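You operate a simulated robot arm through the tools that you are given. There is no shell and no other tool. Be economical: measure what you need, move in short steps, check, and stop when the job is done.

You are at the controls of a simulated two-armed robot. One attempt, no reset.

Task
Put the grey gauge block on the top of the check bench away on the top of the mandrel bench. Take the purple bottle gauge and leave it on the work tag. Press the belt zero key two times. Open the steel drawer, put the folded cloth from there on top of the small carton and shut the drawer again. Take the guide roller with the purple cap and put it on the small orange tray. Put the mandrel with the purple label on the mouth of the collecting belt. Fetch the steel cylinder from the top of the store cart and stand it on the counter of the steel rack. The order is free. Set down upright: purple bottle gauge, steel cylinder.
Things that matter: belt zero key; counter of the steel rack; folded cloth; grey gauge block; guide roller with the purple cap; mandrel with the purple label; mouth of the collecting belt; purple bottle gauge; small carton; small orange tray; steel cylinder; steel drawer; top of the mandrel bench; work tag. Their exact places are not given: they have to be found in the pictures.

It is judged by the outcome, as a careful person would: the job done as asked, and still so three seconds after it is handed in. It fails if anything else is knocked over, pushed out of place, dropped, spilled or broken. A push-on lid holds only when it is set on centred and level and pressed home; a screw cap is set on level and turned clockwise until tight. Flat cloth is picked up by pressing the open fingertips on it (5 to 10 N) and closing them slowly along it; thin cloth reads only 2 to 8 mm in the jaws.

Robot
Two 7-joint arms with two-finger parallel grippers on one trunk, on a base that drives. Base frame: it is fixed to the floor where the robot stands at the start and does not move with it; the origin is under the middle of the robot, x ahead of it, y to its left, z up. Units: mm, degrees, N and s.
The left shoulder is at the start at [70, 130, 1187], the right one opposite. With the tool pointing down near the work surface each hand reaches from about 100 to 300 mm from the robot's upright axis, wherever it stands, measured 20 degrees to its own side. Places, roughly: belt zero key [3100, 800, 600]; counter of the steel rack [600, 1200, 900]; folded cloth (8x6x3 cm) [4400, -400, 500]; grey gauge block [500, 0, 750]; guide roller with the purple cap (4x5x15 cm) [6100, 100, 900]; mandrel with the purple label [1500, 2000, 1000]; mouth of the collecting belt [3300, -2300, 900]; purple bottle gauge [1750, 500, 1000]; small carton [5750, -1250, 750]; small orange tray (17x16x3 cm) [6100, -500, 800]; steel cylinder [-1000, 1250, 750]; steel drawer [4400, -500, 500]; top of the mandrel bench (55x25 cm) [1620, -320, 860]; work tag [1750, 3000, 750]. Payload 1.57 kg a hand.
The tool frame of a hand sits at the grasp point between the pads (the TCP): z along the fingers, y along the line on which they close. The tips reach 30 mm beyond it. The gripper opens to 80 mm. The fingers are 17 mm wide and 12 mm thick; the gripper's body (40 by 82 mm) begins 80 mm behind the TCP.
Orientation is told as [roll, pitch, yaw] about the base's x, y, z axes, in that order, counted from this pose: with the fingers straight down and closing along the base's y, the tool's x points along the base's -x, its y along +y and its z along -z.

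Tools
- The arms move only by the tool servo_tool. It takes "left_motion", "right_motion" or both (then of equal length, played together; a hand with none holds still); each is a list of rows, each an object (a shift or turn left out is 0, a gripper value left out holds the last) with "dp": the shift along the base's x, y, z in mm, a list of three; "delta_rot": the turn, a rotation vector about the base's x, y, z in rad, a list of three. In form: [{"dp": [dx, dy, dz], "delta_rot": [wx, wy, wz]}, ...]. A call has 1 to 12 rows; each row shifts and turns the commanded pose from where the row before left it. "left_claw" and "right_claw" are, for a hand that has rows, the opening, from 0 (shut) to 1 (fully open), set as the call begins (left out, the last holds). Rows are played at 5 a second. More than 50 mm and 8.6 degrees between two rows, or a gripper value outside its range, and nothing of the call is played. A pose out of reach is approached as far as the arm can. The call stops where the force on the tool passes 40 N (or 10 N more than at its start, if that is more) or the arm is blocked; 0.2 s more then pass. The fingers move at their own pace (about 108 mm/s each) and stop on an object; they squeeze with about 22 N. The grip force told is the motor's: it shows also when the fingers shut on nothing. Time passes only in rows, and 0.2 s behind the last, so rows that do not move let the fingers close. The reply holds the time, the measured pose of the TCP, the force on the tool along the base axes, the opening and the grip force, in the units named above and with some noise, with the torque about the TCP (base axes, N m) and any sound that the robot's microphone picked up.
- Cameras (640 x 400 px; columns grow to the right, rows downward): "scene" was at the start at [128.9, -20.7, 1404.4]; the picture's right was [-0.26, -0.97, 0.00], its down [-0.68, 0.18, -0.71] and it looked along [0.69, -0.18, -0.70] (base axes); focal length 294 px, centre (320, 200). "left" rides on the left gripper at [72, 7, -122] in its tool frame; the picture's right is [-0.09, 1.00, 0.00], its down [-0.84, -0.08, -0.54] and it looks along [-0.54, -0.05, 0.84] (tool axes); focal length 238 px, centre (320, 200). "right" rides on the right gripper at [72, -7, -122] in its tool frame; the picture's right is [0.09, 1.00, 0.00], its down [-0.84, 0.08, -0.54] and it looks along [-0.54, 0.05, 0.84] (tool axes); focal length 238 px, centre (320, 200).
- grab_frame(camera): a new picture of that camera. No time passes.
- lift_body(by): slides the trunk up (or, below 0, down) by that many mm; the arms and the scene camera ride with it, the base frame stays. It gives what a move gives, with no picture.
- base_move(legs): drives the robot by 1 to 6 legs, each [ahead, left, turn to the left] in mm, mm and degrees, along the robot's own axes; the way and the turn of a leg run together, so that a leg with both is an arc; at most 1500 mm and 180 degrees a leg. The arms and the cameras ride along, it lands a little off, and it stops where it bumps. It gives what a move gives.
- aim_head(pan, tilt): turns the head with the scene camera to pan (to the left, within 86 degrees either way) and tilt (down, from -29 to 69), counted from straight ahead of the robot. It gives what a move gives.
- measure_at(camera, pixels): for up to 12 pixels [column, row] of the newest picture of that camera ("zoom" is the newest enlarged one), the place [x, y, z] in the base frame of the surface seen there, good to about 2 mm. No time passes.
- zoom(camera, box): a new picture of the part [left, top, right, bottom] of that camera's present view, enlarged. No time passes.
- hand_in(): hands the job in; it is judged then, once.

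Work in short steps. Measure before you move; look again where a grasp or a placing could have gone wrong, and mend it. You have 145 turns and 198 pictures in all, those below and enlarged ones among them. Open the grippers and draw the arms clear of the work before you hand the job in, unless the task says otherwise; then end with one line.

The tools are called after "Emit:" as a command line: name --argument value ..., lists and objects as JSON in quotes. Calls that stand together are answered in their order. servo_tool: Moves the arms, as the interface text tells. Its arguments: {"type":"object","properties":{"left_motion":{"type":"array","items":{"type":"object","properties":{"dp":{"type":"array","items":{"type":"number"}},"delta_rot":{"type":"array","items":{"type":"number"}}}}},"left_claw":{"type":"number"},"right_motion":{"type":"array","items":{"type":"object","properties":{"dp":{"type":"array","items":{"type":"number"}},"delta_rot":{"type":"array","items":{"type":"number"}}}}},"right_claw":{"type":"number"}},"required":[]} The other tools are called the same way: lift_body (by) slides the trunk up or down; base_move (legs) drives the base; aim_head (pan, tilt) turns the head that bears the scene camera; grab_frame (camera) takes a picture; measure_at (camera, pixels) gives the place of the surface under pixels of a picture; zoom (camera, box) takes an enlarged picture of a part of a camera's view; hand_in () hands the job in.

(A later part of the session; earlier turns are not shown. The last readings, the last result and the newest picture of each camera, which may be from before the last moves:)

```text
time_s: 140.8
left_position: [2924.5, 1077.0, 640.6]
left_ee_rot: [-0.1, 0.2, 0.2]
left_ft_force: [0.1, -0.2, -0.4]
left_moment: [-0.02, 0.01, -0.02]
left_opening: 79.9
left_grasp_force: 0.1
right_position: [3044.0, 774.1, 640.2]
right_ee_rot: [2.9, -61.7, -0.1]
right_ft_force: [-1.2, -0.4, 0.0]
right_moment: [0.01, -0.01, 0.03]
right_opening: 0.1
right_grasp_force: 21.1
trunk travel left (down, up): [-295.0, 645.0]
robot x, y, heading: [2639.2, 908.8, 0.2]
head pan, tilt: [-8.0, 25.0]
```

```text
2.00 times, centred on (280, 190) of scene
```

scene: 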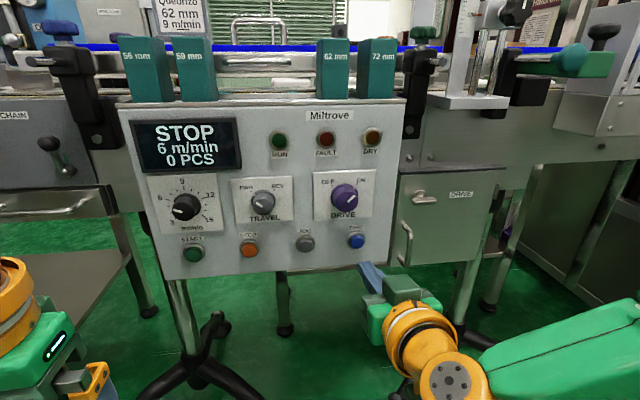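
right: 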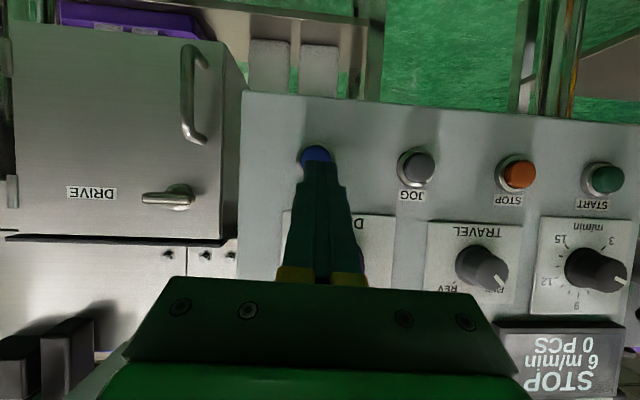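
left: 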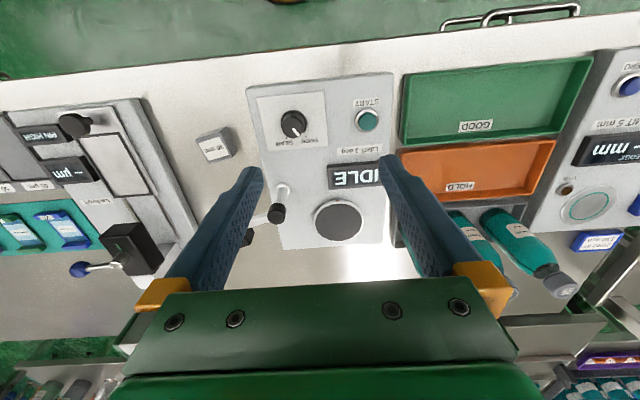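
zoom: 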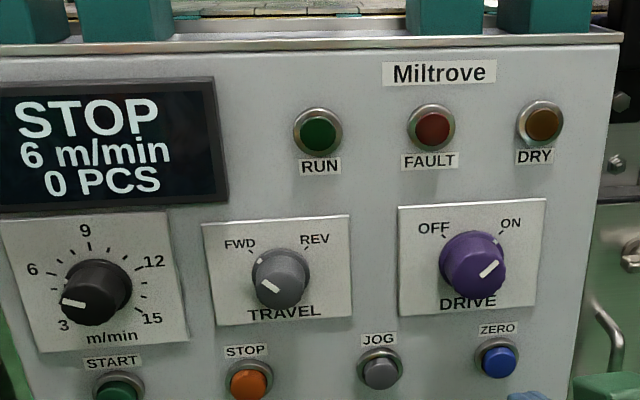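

Two presses done. I withdraw, restore the hand, raise the trunk and look for a way beyond the belt line.

Emit:
base_move --legs '[[-300, 0, 0]]'

Emit:
servo_tool --right_motion '[{"dp": [-14, 2, 10], "delta_rot": [0, 0.1346, 0]}, {"dp": [-14, 2, 10], "delta_rot": [0, 0.1346, 0]}, {"dp": [-14, 2, 10], "delta_rot": [0, 0.1346, 0]}, {"dp": [-14, 2, 10], "delta_rot": [0, 0.1346, 0]}, {"dp": [-14, 2, 10], "delta_rot": [0, 0.1346, 0]}, {"dp": [-14, 2, 10], "delta_rot": [0, 0.1346, 0]}, {"dp": [-14, 2, 0], "delta_rot": [0, 0.1346, 0]}, {"dp": [-14, 2, 0], "delta_rot": [0, 0.1346, 0]}]' --right_claw 0.75

Emit:
lift_body --by 400

Emit:
lift_body --by 240

Emit:
aim_head --pan 55 --tilt 15

Emit:
grab_frame --camera "scene"

Emit:
measure_at --camera "scene" --pixels '[[320, 200], [320, 170], [320, 240], [250, 200], [400, 200], [420, 230], [200, 200], [480, 230], [380, 170]]'

Emit:
aim_head --pan -55 --tilt 15

Emit:
grab_frame --camera "scene"

```text
time_s: 142.8
left_position: [2622.5, 1076.4, 641.7]
left_ee_rot: [0.0, 0.0, 0.2]
left_ft_force: [-1.2, 0.2, -0.2]
left_moment: [-0.02, -0.03, -0.01]
left_opening: 80.0
left_grasp_force: 0.0
right_position: [2744.7, 772.3, 640.2]
right_ee_rot: [3.1, -61.6, -0.1]
right_ft_force: [-0.7, 0.3, 0.2]
right_moment: [-0.02, -0.01, 0.02]
right_opening: 0.2
right_grasp_force: 21.1
trunk travel left (down, up): [-295.0, 645.0]
robot x, y, heading: [2337.0, 906.7, 0.4]
head pan, tilt: [-8.0, 25.0]
```

```text
time_s: 144.6
left_position: [2623.2, 1076.6, 640.6]
left_ee_rot: [-0.1, 0.0, 0.1]
left_ft_force: [0.8, -0.8, 0.5]
left_moment: [0.03, -0.02, 0.01]
left_opening: 79.9
left_grasp_force: 0.1
right_position: [2631.7, 789.5, 700.3]
right_ee_rot: [3.2, 0.1, 0.0]
right_ft_force: [0.3, 0.2, 0.5]
right_moment: [-0.03, -0.01, -0.01]
right_opening: 60.2
right_grasp_force: 0.1
trunk travel left (down, up): [-295.0, 645.0]
robot x, y, heading: [2338.1, 907.0, -0.2]
head pan, tilt: [-8.0, 25.0]
```

```text
time_s: 148.4
left_position: [2623.3, 1075.9, 1040.8]
left_ee_rot: [-0.1, 0.0, 0.2]
left_ft_force: [-0.1, 0.4, 0.8]
left_moment: [0.0, -0.01, -0.02]
left_opening: 79.9
left_grasp_force: 0.1
right_position: [2632.7, 789.8, 1099.7]
right_ee_rot: [3.2, -0.1, -0.1]
right_ft_force: [-0.2, -0.6, -1.0]
right_moment: [0.0, 0.01, 0.03]
right_opening: 60.3
right_grasp_force: 0.1
trunk travel left (down, up): [-695.0, 245.0]
robot x, y, heading: [2341.3, 907.1, 0.1]
head pan, tilt: [-8.0, 25.0]
```

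```text
time_s: 150.9
left_position: [2622.5, 1076.9, 1278.8]
left_ee_rot: [-0.1, 0.0, 0.2]
left_ft_force: [0.9, -0.8, -0.2]
left_moment: [0.01, -0.01, 0.03]
left_opening: 79.8
left_grasp_force: 0.0
right_position: [2632.6, 788.9, 1339.8]
right_ee_rot: [3.1, 0.0, 0.0]
right_ft_force: [0.7, 0.2, -0.3]
right_moment: [0.02, -0.01, 0.01]
right_opening: 60.0
right_grasp_force: 0.0
trunk travel left (down, up): [-935.0, 5.0]
robot x, y, heading: [2339.9, 907.1, 0.0]
head pan, tilt: [-8.0, 25.0]
```

```text
time_s: 152.3
left_position: [2623.0, 1076.6, 1280.8]
left_ee_rot: [-0.1, 0.0, 0.1]
left_ft_force: [0.5, -1.0, -0.5]
left_moment: [-0.02, 0.0, -0.01]
left_opening: 80.2
left_grasp_force: 0.1
right_position: [2632.6, 789.9, 1340.6]
right_ee_rot: [3.0, 0.1, 0.0]
right_ft_force: [0.2, 0.3, -0.9]
right_moment: [-0.02, 0.04, -0.01]
right_opening: 59.8
right_grasp_force: 0.1
trunk travel left (down, up): [-935.0, 5.0]
robot x, y, heading: [2339.1, 908.1, -0.1]
head pan, tilt: [55.0, 15.0]
```

```text
153 pictures are left
```

scene: 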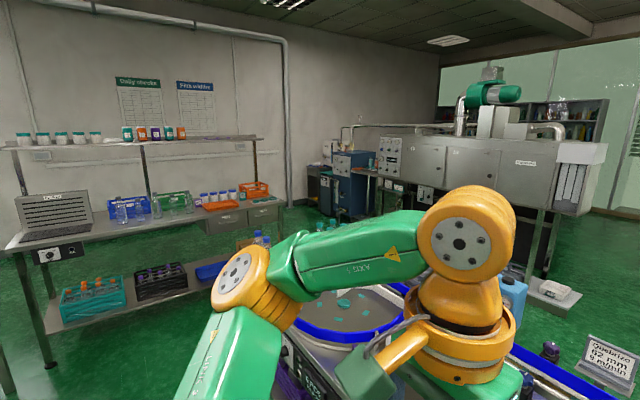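

```text
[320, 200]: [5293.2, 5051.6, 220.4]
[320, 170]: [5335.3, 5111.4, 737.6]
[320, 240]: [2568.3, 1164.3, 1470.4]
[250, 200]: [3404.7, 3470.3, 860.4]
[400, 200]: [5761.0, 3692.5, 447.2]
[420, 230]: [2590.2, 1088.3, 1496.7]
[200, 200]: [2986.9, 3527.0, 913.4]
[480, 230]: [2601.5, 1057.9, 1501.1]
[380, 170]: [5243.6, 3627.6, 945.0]
```

```text
time_s: 154.1
left_position: [2623.9, 1076.4, 1281.0]
left_ee_rot: [0.0, 0.1, 0.1]
left_ft_force: [-0.3, -0.4, 0.0]
left_moment: [0.03, 0.0, -0.03]
left_opening: 79.9
left_grasp_force: 0.0
right_position: [2632.0, 789.6, 1340.6]
right_ee_rot: [3.1, 0.0, 0.0]
right_ft_force: [-0.5, 0.6, -0.1]
right_moment: [-0.03, 0.01, 0.01]
right_opening: 60.0
right_grasp_force: 0.0
trunk travel left (down, up): [-935.0, 5.0]
robot x, y, heading: [2341.3, 908.9, -0.2]
head pan, tilt: [-55.0, 15.0]
```

```text
152 pictures are left
```

scene: 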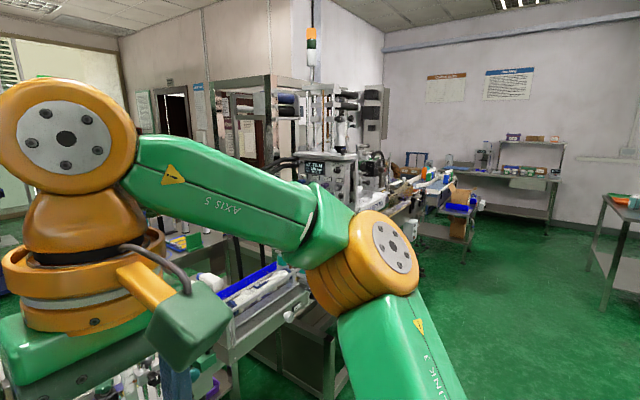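

A way seems open at y≈2750 between the rotary cart and the blower table. I drive there and look east.

Emit:
base_move --legs '[[-60, 900, 0], [0, 940, 0]]'

Emit:
aim_head --pan -10 --tilt 25

Emit:
grab_frame --camera "scene"

Emit:
measure_at --camera "scene" --pixels '[[320, 300], [320, 250], [320, 200], [250, 250], [400, 250], [200, 300], [440, 300], [400, 200], [250, 200], [450, 220], [150, 260], [500, 250]]'

```text
time_s: 163.4
left_position: [2532.9, 2921.2, 1280.3]
left_ee_rot: [-0.1, 0.0, 1.3]
left_ft_force: [-0.6, 0.4, 0.3]
left_moment: [0.02, 0.0, 0.04]
left_opening: 80.0
left_grasp_force: 0.1
right_position: [2548.8, 2635.8, 1340.0]
right_ee_rot: [3.1, 0.0, 1.1]
right_ft_force: [1.4, -0.3, -0.6]
right_moment: [0.01, -0.01, 0.01]
right_opening: 60.1
right_grasp_force: 0.0
trunk travel left (down, up): [-935.0, 5.0]
robot x, y, heading: [2253.8, 2750.9, 1.3]
head pan, tilt: [-55.0, 15.0]
```

```text
time_s: 164.5
left_position: [2533.8, 2921.8, 1280.3]
left_ee_rot: [-0.1, 0.0, 1.2]
left_ft_force: [0.0, 0.6, 0.8]
left_moment: [0.01, -0.03, 0.02]
left_opening: 80.2
left_grasp_force: 0.1
right_position: [2548.3, 2636.6, 1340.3]
right_ee_rot: [3.2, 0.0, 1.1]
right_ft_force: [0.2, 0.6, -0.1]
right_moment: [0.02, 0.02, 0.0]
right_opening: 60.0
right_grasp_force: 0.1
trunk travel left (down, up): [-935.0, 5.0]
robot x, y, heading: [2253.0, 2750.9, 1.6]
head pan, tilt: [-10.0, 25.0]
```

```text
151 pictures are left
```

scene: 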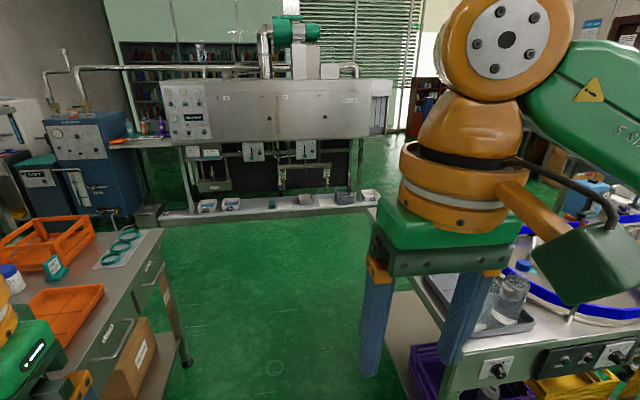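

```text
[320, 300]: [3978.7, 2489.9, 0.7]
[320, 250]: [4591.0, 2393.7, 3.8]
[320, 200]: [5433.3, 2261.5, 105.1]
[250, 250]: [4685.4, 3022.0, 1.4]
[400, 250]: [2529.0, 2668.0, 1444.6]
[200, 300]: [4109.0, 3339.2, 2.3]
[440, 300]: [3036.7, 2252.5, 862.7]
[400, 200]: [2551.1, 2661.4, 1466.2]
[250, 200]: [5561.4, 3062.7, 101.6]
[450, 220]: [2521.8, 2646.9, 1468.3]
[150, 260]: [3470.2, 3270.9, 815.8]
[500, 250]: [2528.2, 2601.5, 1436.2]
```

Clear floor ahead. I drive through to x≈4250, turn right and look down the east side.

Emit:
base_move --legs '[[1000, -10, -1], [1050, 0, 0], [0, 0, -90]]'

Emit:
aim_head --pan 8 --tilt 22

Emit:
grab_frame --camera "scene"

Emit:
measure_at --camera "scene" --pixels '[[320, 300], [320, 250], [320, 200], [250, 250], [390, 250], [250, 200], [390, 200], [200, 220], [440, 220], [320, 170], [270, 170], [370, 170]]'

```text
time_s: 178.6
left_position: [4485.2, 2477.9, 1280.9]
left_ee_rot: [-0.1, 0.0, -89.1]
left_ft_force: [-0.7, -0.6, 0.2]
left_moment: [0.0, 0.01, 0.0]
left_opening: 79.7
left_grasp_force: 0.1
right_position: [4198.7, 2463.7, 1340.6]
right_ee_rot: [3.1, 0.0, -89.3]
right_ft_force: [-0.3, -0.6, -0.2]
right_moment: [-0.03, 0.01, 0.01]
right_opening: 59.8
right_grasp_force: 0.0
trunk travel left (down, up): [-935.0, 5.0]
robot x, y, heading: [4314.8, 2756.4, -89.2]
head pan, tilt: [-10.0, 25.0]
```

```text
time_s: 179.4
left_position: [4484.8, 2476.9, 1281.1]
left_ee_rot: [-0.1, -0.1, -89.1]
left_ft_force: [-0.1, -0.4, 0.1]
left_moment: [-0.01, 0.0, 0.02]
left_opening: 80.0
left_grasp_force: 0.0
right_position: [4199.1, 2464.7, 1340.2]
right_ee_rot: [3.1, 0.1, -89.3]
right_ft_force: [-0.5, 0.7, -0.6]
right_moment: [0.0, 0.0, -0.02]
right_opening: 60.2
right_grasp_force: 0.1
trunk travel left (down, up): [-935.0, 5.0]
robot x, y, heading: [4313.2, 2757.0, -89.2]
head pan, tilt: [8.0, 22.0]
```

```text
150 pictures are left
```

scene: 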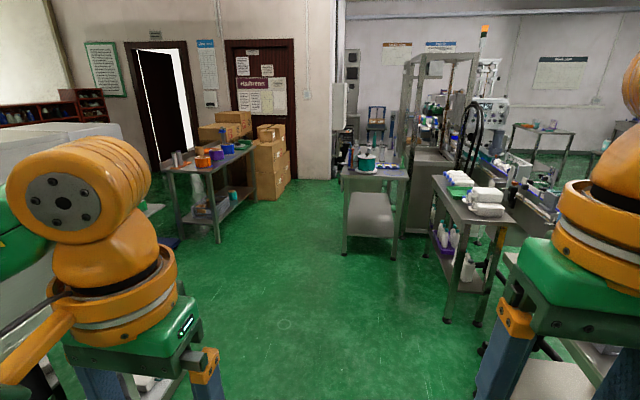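

```text
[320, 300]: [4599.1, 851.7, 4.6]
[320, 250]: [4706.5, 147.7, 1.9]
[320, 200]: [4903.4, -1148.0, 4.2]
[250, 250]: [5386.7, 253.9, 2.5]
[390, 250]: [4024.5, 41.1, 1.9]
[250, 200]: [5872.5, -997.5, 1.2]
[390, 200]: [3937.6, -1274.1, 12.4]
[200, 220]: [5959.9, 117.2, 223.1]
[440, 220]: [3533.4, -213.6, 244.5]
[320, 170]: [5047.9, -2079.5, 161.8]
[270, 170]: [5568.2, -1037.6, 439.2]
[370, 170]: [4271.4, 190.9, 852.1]
```

I see a small table at (375,190), coloured spools on the table at (205,160) and cartons at (268,150). I drive down the middle and look around.

Emit:
base_move --legs '[[1100, 600, 0], [1350, 50, -0.8]]'

Emit:
aim_head --pan -50 --tilt 28

Emit:
grab_frame --camera "scene"

Emit:
aim_head --pan 45 --tilt 28

Emit:
grab_frame --camera "scene"

Emit:
aim_head --pan 0 --tilt 28

Emit:
grab_frame --camera "scene"

```text
time_s: 192.1
left_position: [5077.1, 18.7, 1280.5]
left_ee_rot: [-0.1, 0.0, -92.4]
left_ft_force: [0.2, -0.5, 0.1]
left_moment: [0.03, 0.02, 0.03]
left_opening: 80.2
left_grasp_force: 0.1
right_position: [4790.2, 21.8, 1340.6]
right_ee_rot: [3.2, -0.1, -92.6]
right_ft_force: [0.3, 0.2, -0.2]
right_moment: [-0.02, -0.02, 0.0]
right_opening: 60.0
right_grasp_force: 0.0
trunk travel left (down, up): [-935.0, 5.0]
robot x, y, heading: [4923.1, 306.5, -92.1]
head pan, tilt: [8.0, 22.0]
```

```text
time_s: 193.3
left_position: [5077.4, 17.7, 1281.2]
left_ee_rot: [0.0, 0.0, -92.4]
left_ft_force: [0.8, -0.4, 0.2]
left_moment: [-0.03, -0.02, -0.02]
left_opening: 80.1
left_grasp_force: 0.1
right_position: [4789.8, 21.0, 1340.0]
right_ee_rot: [3.0, 0.0, -92.5]
right_ft_force: [0.6, 0.1, -0.4]
right_moment: [0.0, -0.03, -0.01]
right_opening: 60.0
right_grasp_force: 0.1
trunk travel left (down, up): [-935.0, 5.0]
robot x, y, heading: [4921.7, 307.7, -92.5]
head pan, tilt: [-50.0, 28.0]
```

```text
149 pictures are left
```

scene: 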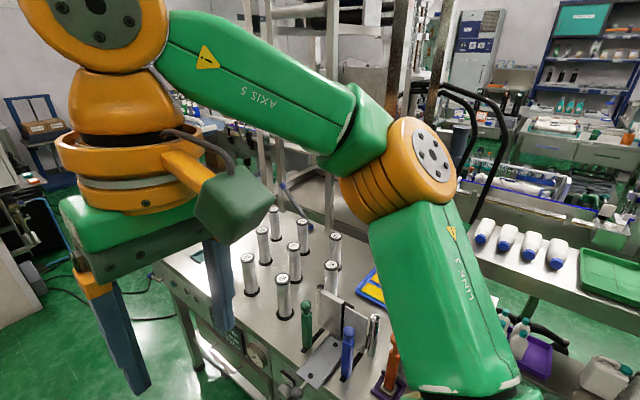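

```text
time_s: 195.0
left_position: [5077.1, 17.9, 1280.5]
left_ee_rot: [-0.1, 0.0, -92.4]
left_ft_force: [-0.4, 0.1, -0.4]
left_moment: [0.0, 0.01, 0.0]
left_opening: 79.9
left_grasp_force: 0.0
right_position: [4791.5, 19.5, 1340.0]
right_ee_rot: [3.1, 0.1, -92.4]
right_ft_force: [0.4, 0.2, 0.1]
right_moment: [0.01, 0.0, 0.0]
right_opening: 60.3
right_grasp_force: 0.0
trunk travel left (down, up): [-935.0, 5.0]
robot x, y, heading: [4921.9, 309.5, -92.4]
head pan, tilt: [45.0, 28.0]
```

```text
148 pictures are left
```

scene: 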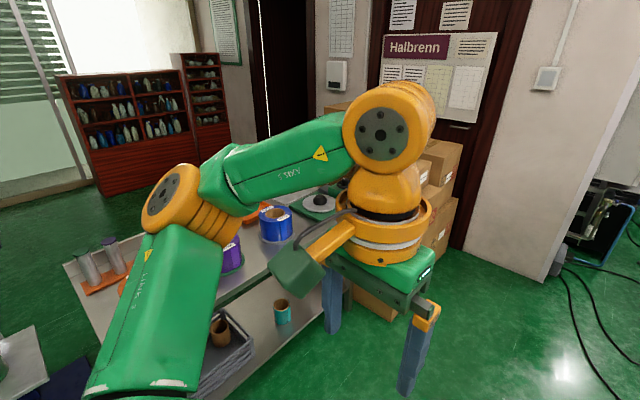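

```text
time_s: 196.2
left_position: [5077.9, 17.6, 1280.5]
left_ee_rot: [0.0, 0.0, -92.4]
left_ft_force: [0.4, -1.3, -0.2]
left_moment: [0.02, 0.0, 0.01]
left_opening: 80.0
left_grasp_force: 0.1
right_position: [4791.0, 20.1, 1340.3]
right_ee_rot: [3.2, -0.1, -92.5]
right_ft_force: [0.2, -0.7, -0.4]
right_moment: [0.0, -0.01, 0.0]
right_opening: 59.8
right_grasp_force: 0.0
trunk travel left (down, up): [-935.0, 5.0]
robot x, y, heading: [4921.5, 307.5, -92.6]
head pan, tilt: [0.0, 28.0]
```

```text
147 pictures are left
```

scene: 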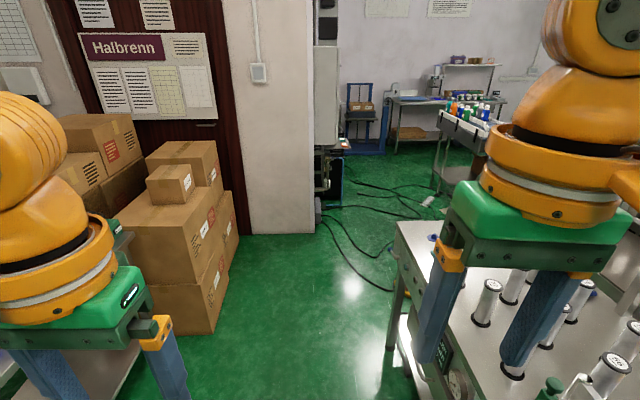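

Small carton at (170,183). I measure it, then face the roller table on the right to find the drawer.

Emit:
measure_at --camera "scene" --pixels '[[170, 172], [148, 180], [170, 168], [180, 200], [192, 175], [158, 203], [400, 225], [390, 345], [210, 330], [240, 240], [320, 220]]'

Emit:
base_move --legs '[[500, 150, 2], [0, 0, -90]]'

Emit:
aim_head --pan 0 --tilt 40

Emit:
grab_frame --camera "scene"

```text
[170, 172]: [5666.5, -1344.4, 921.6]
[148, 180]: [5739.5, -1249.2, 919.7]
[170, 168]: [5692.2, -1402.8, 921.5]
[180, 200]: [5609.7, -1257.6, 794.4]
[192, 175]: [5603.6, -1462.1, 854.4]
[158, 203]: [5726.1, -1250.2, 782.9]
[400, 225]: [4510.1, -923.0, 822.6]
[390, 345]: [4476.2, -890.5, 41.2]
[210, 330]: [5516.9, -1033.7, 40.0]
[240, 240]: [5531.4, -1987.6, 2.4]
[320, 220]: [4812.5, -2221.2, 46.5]
```

```text
time_s: 203.0
left_position: [4770.8, -354.5, 1279.8]
left_ee_rot: [-0.1, 0.0, 178.5]
left_ft_force: [0.4, 0.1, 0.5]
left_moment: [-0.04, 0.0, 0.0]
left_opening: 79.8
left_grasp_force: 0.0
right_position: [4768.0, -68.8, 1341.2]
right_ee_rot: [3.2, 0.0, 178.3]
right_ft_force: [0.5, 0.0, 1.1]
right_moment: [0.03, -0.01, -0.01]
right_opening: 59.9
right_grasp_force: 0.0
trunk travel left (down, up): [-935.0, 5.0]
robot x, y, heading: [5058.9, -195.9, 178.6]
head pan, tilt: [0.0, 28.0]
```

```text
time_s: 203.8
left_position: [4770.2, -355.2, 1279.5]
left_ee_rot: [-0.1, 0.0, 178.4]
left_ft_force: [0.3, 0.7, 0.1]
left_moment: [-0.03, 0.02, 0.01]
left_opening: 80.0
left_grasp_force: 0.0
right_position: [4768.5, -68.9, 1340.9]
right_ee_rot: [3.1, 0.0, 178.3]
right_ft_force: [-0.3, 0.7, 0.4]
right_moment: [0.0, -0.01, 0.04]
right_opening: 60.1
right_grasp_force: 0.0
trunk travel left (down, up): [-935.0, 5.0]
robot x, y, heading: [5059.0, -196.1, 178.4]
head pan, tilt: [0.0, 40.0]
```

```text
146 pictures are left
```

scene: 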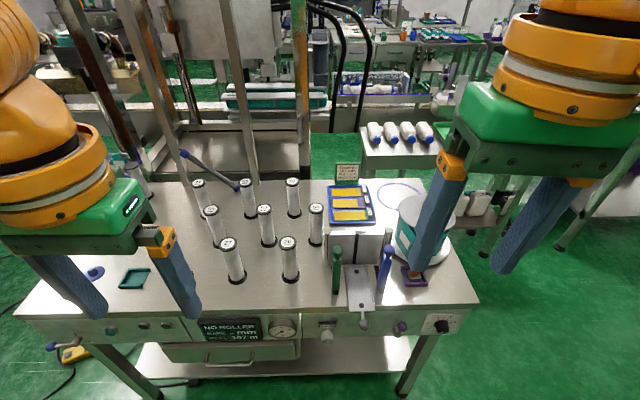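

The drawer is below the panel with its handle at (238,362). I measure it.

Emit:
zoom --camera "scene" --box '[140, 300, 340, 400]'

Emit:
measure_at --camera "scene" --pixels '[[238, 364], [208, 362], [255, 362], [170, 352], [298, 348], [230, 352], [230, 343], [230, 325], [320, 310], [170, 375], [230, 385]]'

```text
3.20 times, centred on (240, 350) of scene
```

zoom: 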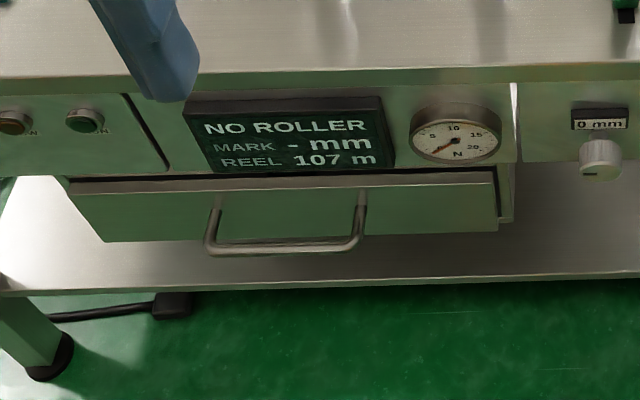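

```text
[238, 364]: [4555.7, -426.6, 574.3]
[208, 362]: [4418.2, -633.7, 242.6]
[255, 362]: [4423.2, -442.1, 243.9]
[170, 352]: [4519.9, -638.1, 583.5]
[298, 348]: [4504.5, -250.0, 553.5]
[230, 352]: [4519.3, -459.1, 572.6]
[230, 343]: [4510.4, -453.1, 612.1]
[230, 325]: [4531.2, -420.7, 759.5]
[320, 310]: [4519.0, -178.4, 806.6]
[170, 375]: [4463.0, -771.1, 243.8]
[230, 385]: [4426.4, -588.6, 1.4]
```

I measure the handle's bar and standoffs in detail.

Emit:
zoom --camera "scene" --box '[190, 335, 310, 395]'

Emit:
measure_at --camera "zoom" --pixels '[[97, 160], [330, 145], [210, 153], [120, 158], [112, 90], [350, 80], [103, 130], [340, 120], [350, 105], [300, 60], [200, 45]]'

```text
5.33 times, centred on (250, 365) of scene
```

zoom: 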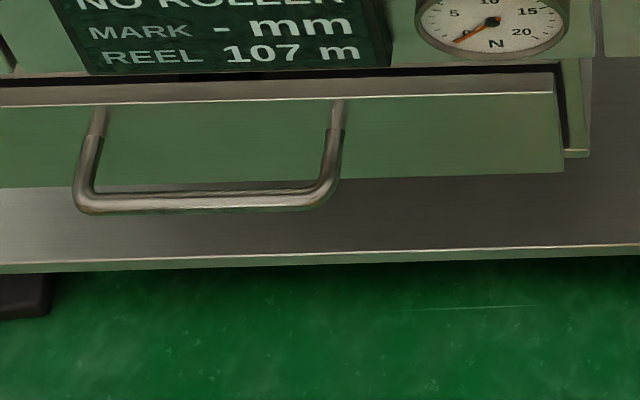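

```text
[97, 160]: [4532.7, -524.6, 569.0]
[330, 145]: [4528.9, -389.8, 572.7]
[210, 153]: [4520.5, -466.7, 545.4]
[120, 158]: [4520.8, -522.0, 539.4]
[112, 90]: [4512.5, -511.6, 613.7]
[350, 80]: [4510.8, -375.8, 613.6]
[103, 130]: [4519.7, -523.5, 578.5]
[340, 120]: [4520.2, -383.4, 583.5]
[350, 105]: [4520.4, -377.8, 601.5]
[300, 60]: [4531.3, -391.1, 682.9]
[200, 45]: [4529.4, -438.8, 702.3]
```

Emit:
measure_at --camera "zoom" --pixels '[[206, 196], [206, 203], [120, 202], [290, 196], [86, 178], [93, 150], [332, 160], [335, 135], [80, 200], [325, 190]]'

```text
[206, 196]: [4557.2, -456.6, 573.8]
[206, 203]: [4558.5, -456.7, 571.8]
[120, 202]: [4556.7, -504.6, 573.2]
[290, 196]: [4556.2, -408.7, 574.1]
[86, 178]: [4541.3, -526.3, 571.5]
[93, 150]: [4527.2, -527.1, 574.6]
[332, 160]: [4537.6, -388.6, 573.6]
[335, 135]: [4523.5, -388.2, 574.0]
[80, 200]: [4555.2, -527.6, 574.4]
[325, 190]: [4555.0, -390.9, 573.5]
```

Handle bar: x≈4553, z≈569, y −525…−389, drawer front at x 4520. I'll grip it with the left hand turned 90° and tilted 40°. First square the base, lower the trunk, and turn the hand.

Emit:
base_move --legs '[[20, 120, 1.5]]'

Emit:
lift_body --by -380

Emit:
servo_tool --left_motion '[{"delta_rot": [0, 0, 0.1428]}, {"delta_rot": [0, 0, 0.1428]}, {"delta_rot": [0, 0, 0.1428]}, {"delta_rot": [0, 0, 0.1428]}, {"delta_rot": [0, 0, 0.1428]}, {"delta_rot": [0, 0, 0.1428]}, {"delta_rot": [0, 0, 0.1428]}, {"delta_rot": [0, 0, 0.1428]}, {"delta_rot": [0, 0, 0.1428]}, {"delta_rot": [0, 0, 0.1428]}, {"delta_rot": [0, 0, 0.1428]}]' --left_claw 0.38

Emit:
servo_tool --left_motion '[{"dp": [-20, 0, -30], "delta_rot": [0, 0.14, 0]}, {"dp": [-20, 0, -30], "delta_rot": [0, 0.14, 0]}, {"dp": [-20, 0, -30], "delta_rot": [0, 0.14, 0]}, {"dp": [-20, 0, -30], "delta_rot": [0, 0.14, 0]}, {"dp": [-20, 0, -30], "delta_rot": [0, 0.14, 0]}]'

```text
time_s: 205.0
left_position: [4753.4, -472.4, 1281.5]
left_ee_rot: [0.3, 0.0, 179.9]
left_ft_force: [0.4, 1.1, -1.2]
left_moment: [-0.04, 0.02, 0.03]
left_opening: 80.1
left_grasp_force: 0.0
right_position: [4746.3, -186.2, 1340.5]
right_ee_rot: [3.5, -0.1, 179.8]
right_ft_force: [0.5, 0.2, -0.2]
right_moment: [-0.06, 0.01, 0.01]
right_opening: 60.0
right_grasp_force: 0.1
trunk travel left (down, up): [-935.0, 5.0]
robot x, y, heading: [5037.6, -311.4, 179.9]
head pan, tilt: [0.0, 40.0]
```

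```text
time_s: 208.7
left_position: [4752.6, -478.8, 900.6]
left_ee_rot: [-0.1, -0.1, 180.0]
left_ft_force: [0.9, 0.9, 0.6]
left_moment: [-0.01, 0.0, 0.02]
left_opening: 79.8
left_grasp_force: 0.1
right_position: [4744.9, -193.9, 960.6]
right_ee_rot: [3.1, 0.0, 179.9]
right_ft_force: [0.0, -0.1, 0.4]
right_moment: [0.02, -0.05, -0.02]
right_opening: 60.0
right_grasp_force: 0.0
trunk travel left (down, up): [-555.0, 385.0]
robot x, y, heading: [5040.5, -309.1, 180.0]
head pan, tilt: [0.0, 40.0]
```

```text
time_s: 211.1
left_position: [4753.1, -480.4, 899.6]
left_ee_rot: [-0.1, -0.1, -90.0]
left_ft_force: [0.2, 0.1, -0.2]
left_moment: [-0.02, 0.05, -0.01]
left_opening: 30.4
left_grasp_force: 0.1
right_position: [4745.4, -193.6, 961.4]
right_ee_rot: [3.0, 0.0, 179.8]
right_ft_force: [-0.3, -0.1, -0.8]
right_moment: [-0.02, -0.01, -0.01]
right_opening: 59.8
right_grasp_force: 0.2
trunk travel left (down, up): [-555.0, 385.0]
robot x, y, heading: [5037.6, -312.7, 180.0]
head pan, tilt: [0.0, 40.0]
```

```text
time_s: 212.3
left_position: [4654.3, -478.4, 751.2]
left_ee_rot: [-40.1, 0.0, -90.2]
left_ft_force: [0.5, -0.4, -0.6]
left_moment: [0.0, -0.05, 0.02]
left_opening: 30.4
left_grasp_force: 0.0
right_position: [4744.5, -192.8, 960.3]
right_ee_rot: [3.1, 0.0, 179.8]
right_ft_force: [-0.6, 0.0, 0.3]
right_moment: [-0.01, 0.01, 0.01]
right_opening: 59.9
right_grasp_force: 0.1
trunk travel left (down, up): [-555.0, 385.0]
robot x, y, heading: [5039.1, -313.1, 179.8]
head pan, tilt: [0.0, 40.0]
```

The hand took the pose. I move to 80 mm before the handle along the finger axis and check.

Emit:
servo_tool --left_motion '[{"dp": [-12, 7, -35]}, {"dp": [-12, 7, -35]}, {"dp": [-12, 7, -34]}, {}]'

Emit:
grab_frame --camera "left"

Emit:
aim_head --pan 10 --tilt 40

Emit:
grab_frame --camera "scene"

```text
time_s: 213.3
left_position: [4616.9, -459.8, 645.4]
left_ee_rot: [-40.2, -0.1, -90.1]
left_ft_force: [-0.1, -0.3, -0.5]
left_moment: [0.0, 0.0, -0.05]
left_opening: 30.3
left_grasp_force: 0.1
right_position: [4744.3, -193.3, 961.5]
right_ee_rot: [3.1, 0.1, 179.8]
right_ft_force: [0.0, 0.1, 1.0]
right_moment: [0.02, -0.02, 0.04]
right_opening: 59.8
right_grasp_force: 0.0
trunk travel left (down, up): [-555.0, 385.0]
robot x, y, heading: [5033.4, -314.1, 179.9]
head pan, tilt: [0.0, 40.0]
```

```text
143 pictures are left
```

left: 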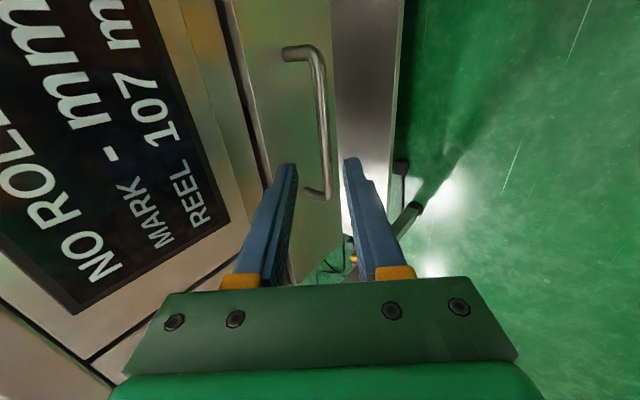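

```text
time_s: 214.0
left_position: [4618.1, -459.7, 646.1]
left_ee_rot: [-40.3, -0.1, -90.0]
left_ft_force: [-0.7, -0.9, 0.1]
left_moment: [0.0, 0.01, 0.01]
left_opening: 30.5
left_grasp_force: 0.1
right_position: [4744.7, -192.5, 960.5]
right_ee_rot: [3.0, 0.0, 179.7]
right_ft_force: [-0.4, -0.3, -0.1]
right_moment: [-0.01, 0.02, -0.03]
right_opening: 60.3
right_grasp_force: 0.1
trunk travel left (down, up): [-555.0, 385.0]
robot x, y, heading: [5036.6, -314.5, 180.1]
head pan, tilt: [10.0, 40.0]
```

```text
142 pictures are left
```

scene: 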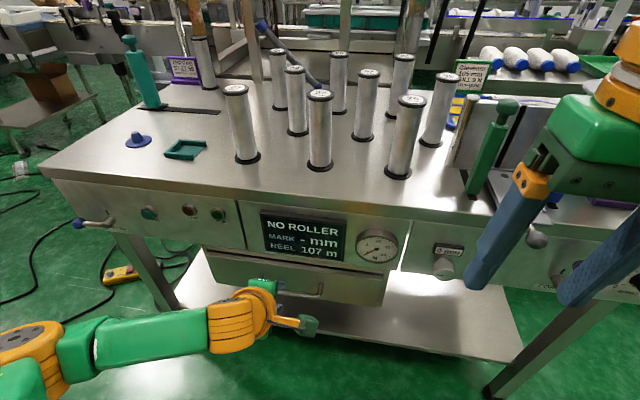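

The bar (323,120 in the hand picture) lies between the fingers. I verify its place, then advance along the axis.

Emit:
measure_at --camera "left" --pixels '[[323, 110], [327, 140], [320, 80], [329, 120], [262, 130], [290, 52]]'

Emit:
servo_tool --left_motion '[{"dp": [-13, 0, -15]}, {"dp": [-13, 0, -15]}, {"dp": [-13, 0, -15]}, {}]'

Emit:
grab_frame --camera "left"

```text
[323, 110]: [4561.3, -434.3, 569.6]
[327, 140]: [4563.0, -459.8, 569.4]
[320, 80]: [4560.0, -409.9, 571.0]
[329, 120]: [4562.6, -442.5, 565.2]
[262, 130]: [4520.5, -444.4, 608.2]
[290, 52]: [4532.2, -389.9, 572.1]
```

```text
time_s: 215.0
left_position: [4579.4, -458.6, 600.7]
left_ee_rot: [-40.2, 0.0, -90.1]
left_ft_force: [-1.0, 0.8, 0.3]
left_moment: [0.0, 0.0, -0.05]
left_opening: 30.5
left_grasp_force: 0.1
right_position: [4744.8, -193.1, 961.4]
right_ee_rot: [3.1, -0.1, 179.8]
right_ft_force: [0.1, -0.1, 0.2]
right_moment: [-0.02, -0.02, -0.01]
right_opening: 59.9
right_grasp_force: 0.0
trunk travel left (down, up): [-555.0, 385.0]
robot x, y, heading: [5036.2, -311.4, 179.8]
head pan, tilt: [10.0, 40.0]
```

```text
141 pictures are left
```

left: 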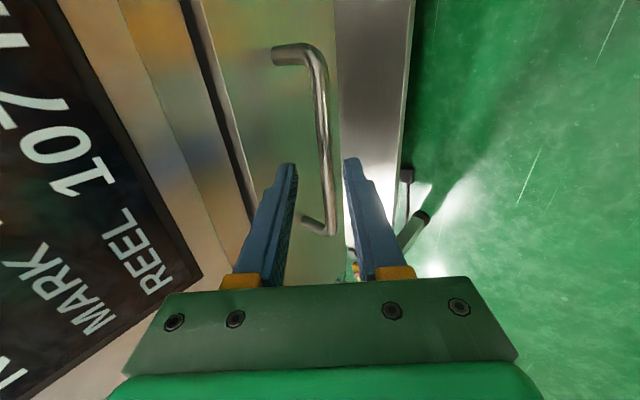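

Advance 17 mm along the axis with a small correction, then close on the bar.

Emit:
servo_tool --left_motion '[{"dp": [-4, 0, -8]}, {"dp": [-4.5, 0, -7]}, {}]'

Emit:
servo_tool --left_motion '[{}, {}]' --left_claw 0

Emit:
grab_frame --camera "left"

```text
time_s: 215.8
left_position: [4570.3, -459.5, 587.1]
left_ee_rot: [-40.2, -0.2, -90.1]
left_ft_force: [0.3, -0.8, 1.0]
left_moment: [-0.02, -0.01, 0.01]
left_opening: 30.2
left_grasp_force: 0.0
right_position: [4744.7, -192.6, 961.1]
right_ee_rot: [3.1, -0.1, 179.9]
right_ft_force: [-0.4, 0.0, -0.5]
right_moment: [0.03, -0.02, 0.0]
right_opening: 60.1
right_grasp_force: 0.1
trunk travel left (down, up): [-555.0, 385.0]
robot x, y, heading: [5037.7, -315.3, 179.8]
head pan, tilt: [10.0, 40.0]
```

```text
time_s: 216.4
left_position: [4572.5, -460.5, 585.1]
left_ee_rot: [-39.8, -0.2, -90.0]
left_ft_force: [15.9, 3.5, -14.2]
left_moment: [-0.2, -0.54, 0.28]
left_opening: 12.0
left_grasp_force: 29.1
right_position: [4745.5, -193.0, 959.9]
right_ee_rot: [3.0, 0.0, 179.8]
right_ft_force: [0.1, 0.1, -0.2]
right_moment: [-0.03, -0.01, 0.02]
right_opening: 59.9
right_grasp_force: 0.2
trunk travel left (down, up): [-555.0, 385.0]
robot x, y, heading: [5038.5, -311.6, 179.9]
head pan, tilt: [10.0, 40.0]
```

```text
140 pictures are left
```

left: 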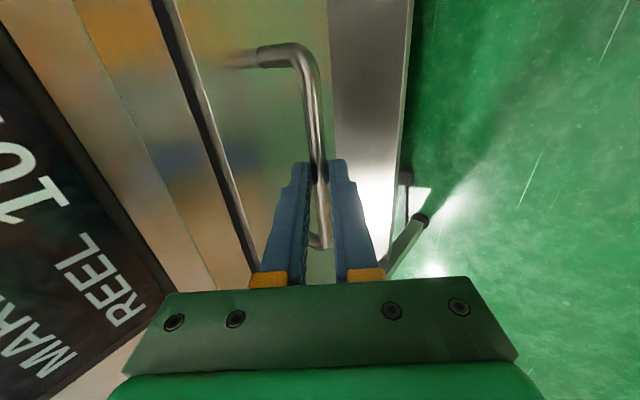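

Gripped at 12 mm. I relax the side force a little and pull +x with the arm in slow steps.

Emit:
servo_tool --left_motion '[{"dp": [3, 0, -2]}, {"dp": [15, 0, 0]}, {"dp": [20, 0, 0]}, {"dp": [20, 0, 0]}, {"dp": [20, 0, 0]}, {"dp": [20, 0, 0]}]'

Emit:
grab_frame --camera "scene"

```text
time_s: 217.8
left_position: [4667.1, -440.7, 600.4]
left_ee_rot: [-40.1, -0.4, -89.7]
left_ft_force: [0.5, 0.9, 0.8]
left_moment: [0.01, 0.02, 0.01]
left_opening: 0.0
left_grasp_force: 21.7
left hand out of reach, approached as far as the arm can: row 4, 5, 6
right_position: [4747.0, -191.9, 962.0]
right_ee_rot: [3.3, -0.1, 179.8]
right_ft_force: [-0.5, 0.9, -0.5]
right_moment: [-0.03, 0.06, 0.01]
right_opening: 59.7
right_grasp_force: 0.1
trunk travel left (down, up): [-555.0, 385.0]
robot x, y, heading: [5036.4, -314.5, 180.0]
head pan, tilt: [10.0, 40.0]
```

```text
139 pictures are left
```

scene: 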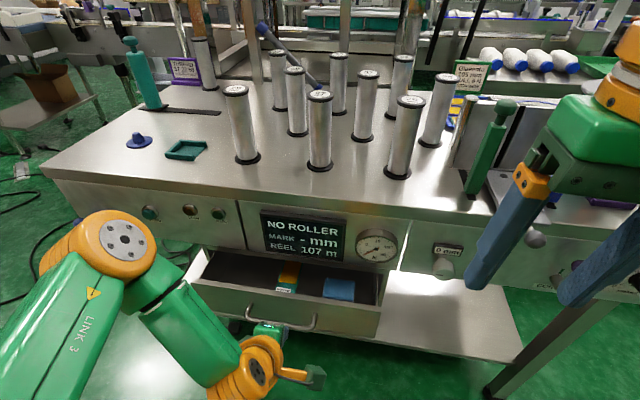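

The drawer is partly open; the hand slipped off because the arm hit a limit. I measure the drawer now and will regrip and pull by driving back.

Emit:
zoom --camera "scene" --box '[180, 240, 400, 370]'

Emit:
measure_at --camera "zoom" --pixels '[[300, 262], [380, 255], [395, 235], [190, 200], [570, 210], [460, 145], [420, 170], [490, 170], [520, 120], [305, 130], [130, 110], [300, 240]]'

```text
2.91 times, centred on (290, 305) of scene
```

zoom: 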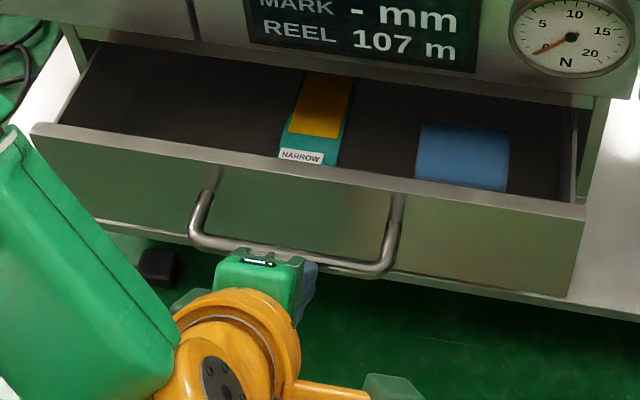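

```text
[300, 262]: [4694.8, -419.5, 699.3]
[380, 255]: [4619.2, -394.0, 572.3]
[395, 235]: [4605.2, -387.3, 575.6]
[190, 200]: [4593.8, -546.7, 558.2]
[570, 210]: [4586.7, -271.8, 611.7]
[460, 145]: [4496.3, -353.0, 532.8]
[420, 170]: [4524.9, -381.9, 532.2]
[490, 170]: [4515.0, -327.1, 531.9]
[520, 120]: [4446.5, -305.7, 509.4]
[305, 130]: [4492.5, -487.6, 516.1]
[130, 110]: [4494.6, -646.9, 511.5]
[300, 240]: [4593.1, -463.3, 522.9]
```

The drawer moved ~70 mm (front x≈4590, bar ≈4624). I drive the base back 100 mm, open the fingers and go to the pre-grip point.

Emit:
base_move --legs '[[-105, 0, 0]]'

Emit:
servo_tool --left_motion '[{"dp": [-28, -5, 2]}, {"dp": [-28, -5, 2]}, {"dp": [-28, -5, 2]}, {"dp": [-28, -4, 1]}, {}]' --left_claw 0.38

Emit:
grab_frame --camera "left"

```text
time_s: 219.0
left_position: [4770.1, -441.3, 598.7]
left_ee_rot: [-39.7, -0.4, -89.8]
left_ft_force: [0.0, -1.0, -0.2]
left_moment: [-0.04, 0.02, 0.01]
left_opening: 0.0
left_grasp_force: 21.5
right_position: [4849.6, -192.6, 961.0]
right_ee_rot: [3.1, 0.0, 179.8]
right_ft_force: [-0.2, 0.5, -0.8]
right_moment: [0.02, 0.03, 0.01]
right_opening: 59.9
right_grasp_force: 0.0
trunk travel left (down, up): [-555.0, 385.0]
robot x, y, heading: [5140.4, -317.2, 180.0]
head pan, tilt: [10.0, 40.0]
```

```text
time_s: 220.2
left_position: [4659.9, -460.8, 605.8]
left_ee_rot: [-39.8, -0.4, -89.8]
left_ft_force: [-0.1, 0.1, -0.2]
left_moment: [0.03, -0.02, -0.01]
left_opening: 30.4
left_grasp_force: 0.1
right_position: [4849.3, -192.5, 961.2]
right_ee_rot: [3.2, 0.0, 179.8]
right_ft_force: [-0.4, -0.8, 0.2]
right_moment: [-0.02, -0.01, 0.04]
right_opening: 60.0
right_grasp_force: 0.1
trunk travel left (down, up): [-555.0, 385.0]
robot x, y, heading: [5142.1, -314.8, 179.8]
head pan, tilt: [10.0, 40.0]
```

```text
137 pictures are left
```

left: 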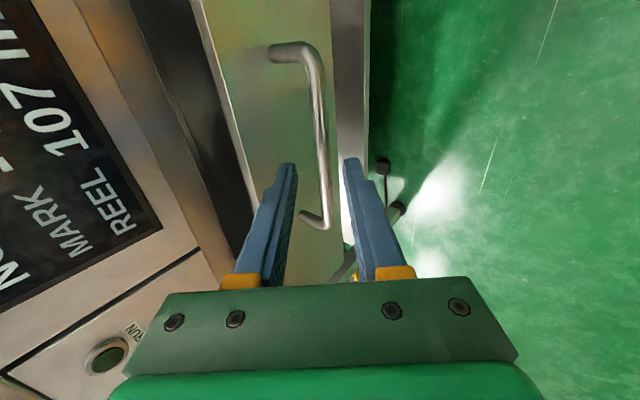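

Emit:
measure_at --camera "left" --pixels '[[320, 100], [323, 130], [318, 80], [325, 145]]'

```text
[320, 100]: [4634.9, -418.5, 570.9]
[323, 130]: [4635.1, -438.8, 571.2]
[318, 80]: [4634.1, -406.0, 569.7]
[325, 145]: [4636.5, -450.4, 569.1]
```

I advance 29 mm along the axis, close, then pull by driving back.

Emit:
servo_tool --left_motion '[{"dp": [-9, 0, -11]}, {"dp": [-9, 0, -11]}, {}]'

Emit:
servo_tool --left_motion '[{}, {}]' --left_claw 0

```text
time_s: 221.0
left_position: [4639.7, -460.3, 584.6]
left_ee_rot: [-39.8, -0.3, -89.7]
left_ft_force: [-0.6, 0.0, -0.2]
left_moment: [0.0, 0.01, 0.01]
left_opening: 30.2
left_grasp_force: 0.1
right_position: [4850.8, -192.5, 960.7]
right_ee_rot: [3.2, 0.0, 179.8]
right_ft_force: [0.0, 0.1, 0.3]
right_moment: [0.0, 0.0, -0.02]
right_opening: 59.8
right_grasp_force: 0.1
trunk travel left (down, up): [-555.0, 385.0]
robot x, y, heading: [5142.4, -316.1, 179.8]
head pan, tilt: [10.0, 40.0]
```

```text
time_s: 221.6
left_position: [4640.8, -461.2, 582.1]
left_ee_rot: [-39.7, -0.3, -89.9]
left_ft_force: [1.7, 2.0, -7.7]
left_moment: [-0.05, -0.13, 0.18]
left_opening: 11.7
left_grasp_force: 29.1
right_position: [4849.4, -192.7, 959.3]
right_ee_rot: [3.1, 0.1, 179.7]
right_ft_force: [-0.1, 0.5, -0.7]
right_moment: [0.0, 0.01, 0.03]
right_opening: 60.0
right_grasp_force: 0.1
trunk travel left (down, up): [-555.0, 385.0]
robot x, y, heading: [5139.9, -315.6, 179.8]
head pan, tilt: [10.0, 40.0]
```

Emit:
base_move --legs '[[-70, 0, 0], [-70, 0, 0]]'

Emit:
grab_frame --camera "scene"

```text
time_s: 223.2
left_position: [4776.4, -459.5, 582.5]
left_ee_rot: [-39.6, -0.4, -90.0]
left_ft_force: [-1.4, 3.4, -10.8]
left_moment: [0.12, -0.13, 0.04]
left_opening: 11.4
left_grasp_force: 29.5
right_position: [4985.2, -192.7, 959.3]
right_ee_rot: [3.1, 0.1, 179.7]
right_ft_force: [-0.2, 0.1, -0.1]
right_moment: [0.04, 0.0, 0.04]
right_opening: 60.0
right_grasp_force: 0.0
trunk travel left (down, up): [-555.0, 385.0]
robot x, y, heading: [5280.3, -314.9, 180.2]
head pan, tilt: [10.0, 40.0]
```

```text
136 pictures are left
```

scene: 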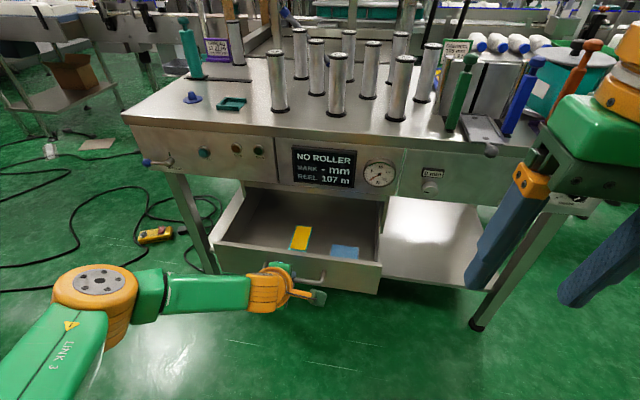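

Drawer open ~205 mm, blue cloth at (345,252). I release the handle, back off along the axis, and turn the left hand back to vertical.

Emit:
servo_tool --left_motion '[{}, {"dp": [6.4, 0, 7.7]}, {"dp": [19, 0, 23]}, {"dp": [25, 0, 30]}, {"dp": [20, 0, 30]}, {"dp": [0, 0, 40], "delta_rot": [0, -0.14, 0]}, {"dp": [0, 0, 40], "delta_rot": [0, -0.14, 0]}, {"dp": [0, 0, 40], "delta_rot": [0, -0.14, 0]}, {"delta_rot": [0, -0.14, 0]}, {"delta_rot": [0, -0.14, 0]}]' --left_claw 0.4

Emit:
servo_tool --left_motion '[{"delta_rot": [0, 0, -0.1428]}, {"delta_rot": [0, 0, -0.1428]}, {"delta_rot": [0, 0, -0.1428]}, {"delta_rot": [0, 0, -0.1428]}, {"delta_rot": [0, 0, -0.1428]}, {"delta_rot": [0, 0, -0.1428]}, {"delta_rot": [0, 0, -0.1428]}, {"delta_rot": [0, 0, -0.1428]}, {"delta_rot": [0, 0, -0.1428]}, {"delta_rot": [0, 0, -0.1428]}, {"delta_rot": [0, 0, -0.1428]}]' --left_claw 1

Emit:
zoom --camera "scene" --box '[200, 170, 400, 310]'

Emit:
measure_at --camera "zoom" --pixels '[[425, 245], [515, 250], [420, 265], [510, 275], [465, 258], [380, 250], [560, 240], [470, 200], [590, 295], [330, 290], [560, 150], [330, 240]]'

```text
time_s: 225.4
left_position: [4849.0, -459.7, 795.3]
left_ee_rot: [0.3, -0.4, -90.1]
left_ft_force: [-0.5, 0.6, -0.2]
left_moment: [-0.02, -0.02, 0.03]
left_opening: 32.1
left_grasp_force: 0.1
right_position: [4986.5, -191.5, 959.6]
right_ee_rot: [3.1, 0.1, 179.7]
right_ft_force: [-0.1, -0.3, 0.5]
right_moment: [-0.02, -0.03, 0.04]
right_opening: 60.1
right_grasp_force: 0.0
trunk travel left (down, up): [-555.0, 385.0]
robot x, y, heading: [5281.5, -315.0, 180.0]
head pan, tilt: [10.0, 40.0]
```

```text
time_s: 227.8
left_position: [4849.2, -460.7, 793.6]
left_ee_rot: [0.3, -0.3, 179.7]
left_ft_force: [0.3, -0.2, -0.2]
left_moment: [-0.01, 0.01, 0.0]
left_opening: 80.1
left_grasp_force: 0.0
right_position: [4987.5, -193.7, 960.8]
right_ee_rot: [3.1, 0.0, 179.7]
right_ft_force: [0.2, -0.1, -0.4]
right_moment: [-0.01, -0.03, 0.01]
right_opening: 59.8
right_grasp_force: 0.0
trunk travel left (down, up): [-555.0, 385.0]
robot x, y, heading: [5279.7, -313.9, 180.0]
head pan, tilt: [10.0, 40.0]
```

```text
2.86 times, centred on (300, 240) of scene
```

zoom: 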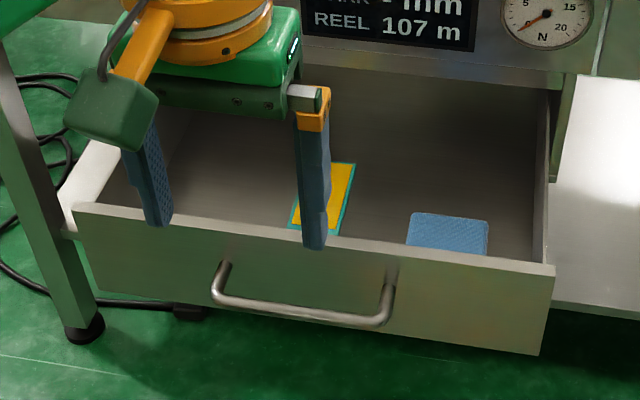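

```text
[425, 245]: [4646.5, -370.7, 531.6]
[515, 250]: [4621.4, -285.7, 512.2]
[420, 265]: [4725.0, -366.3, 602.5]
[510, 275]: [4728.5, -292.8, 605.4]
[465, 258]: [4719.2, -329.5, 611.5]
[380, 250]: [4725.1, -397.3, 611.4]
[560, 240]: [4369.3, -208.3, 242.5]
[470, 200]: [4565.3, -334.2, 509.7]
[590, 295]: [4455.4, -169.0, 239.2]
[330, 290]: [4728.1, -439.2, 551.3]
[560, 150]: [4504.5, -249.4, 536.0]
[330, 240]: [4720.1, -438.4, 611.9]
```

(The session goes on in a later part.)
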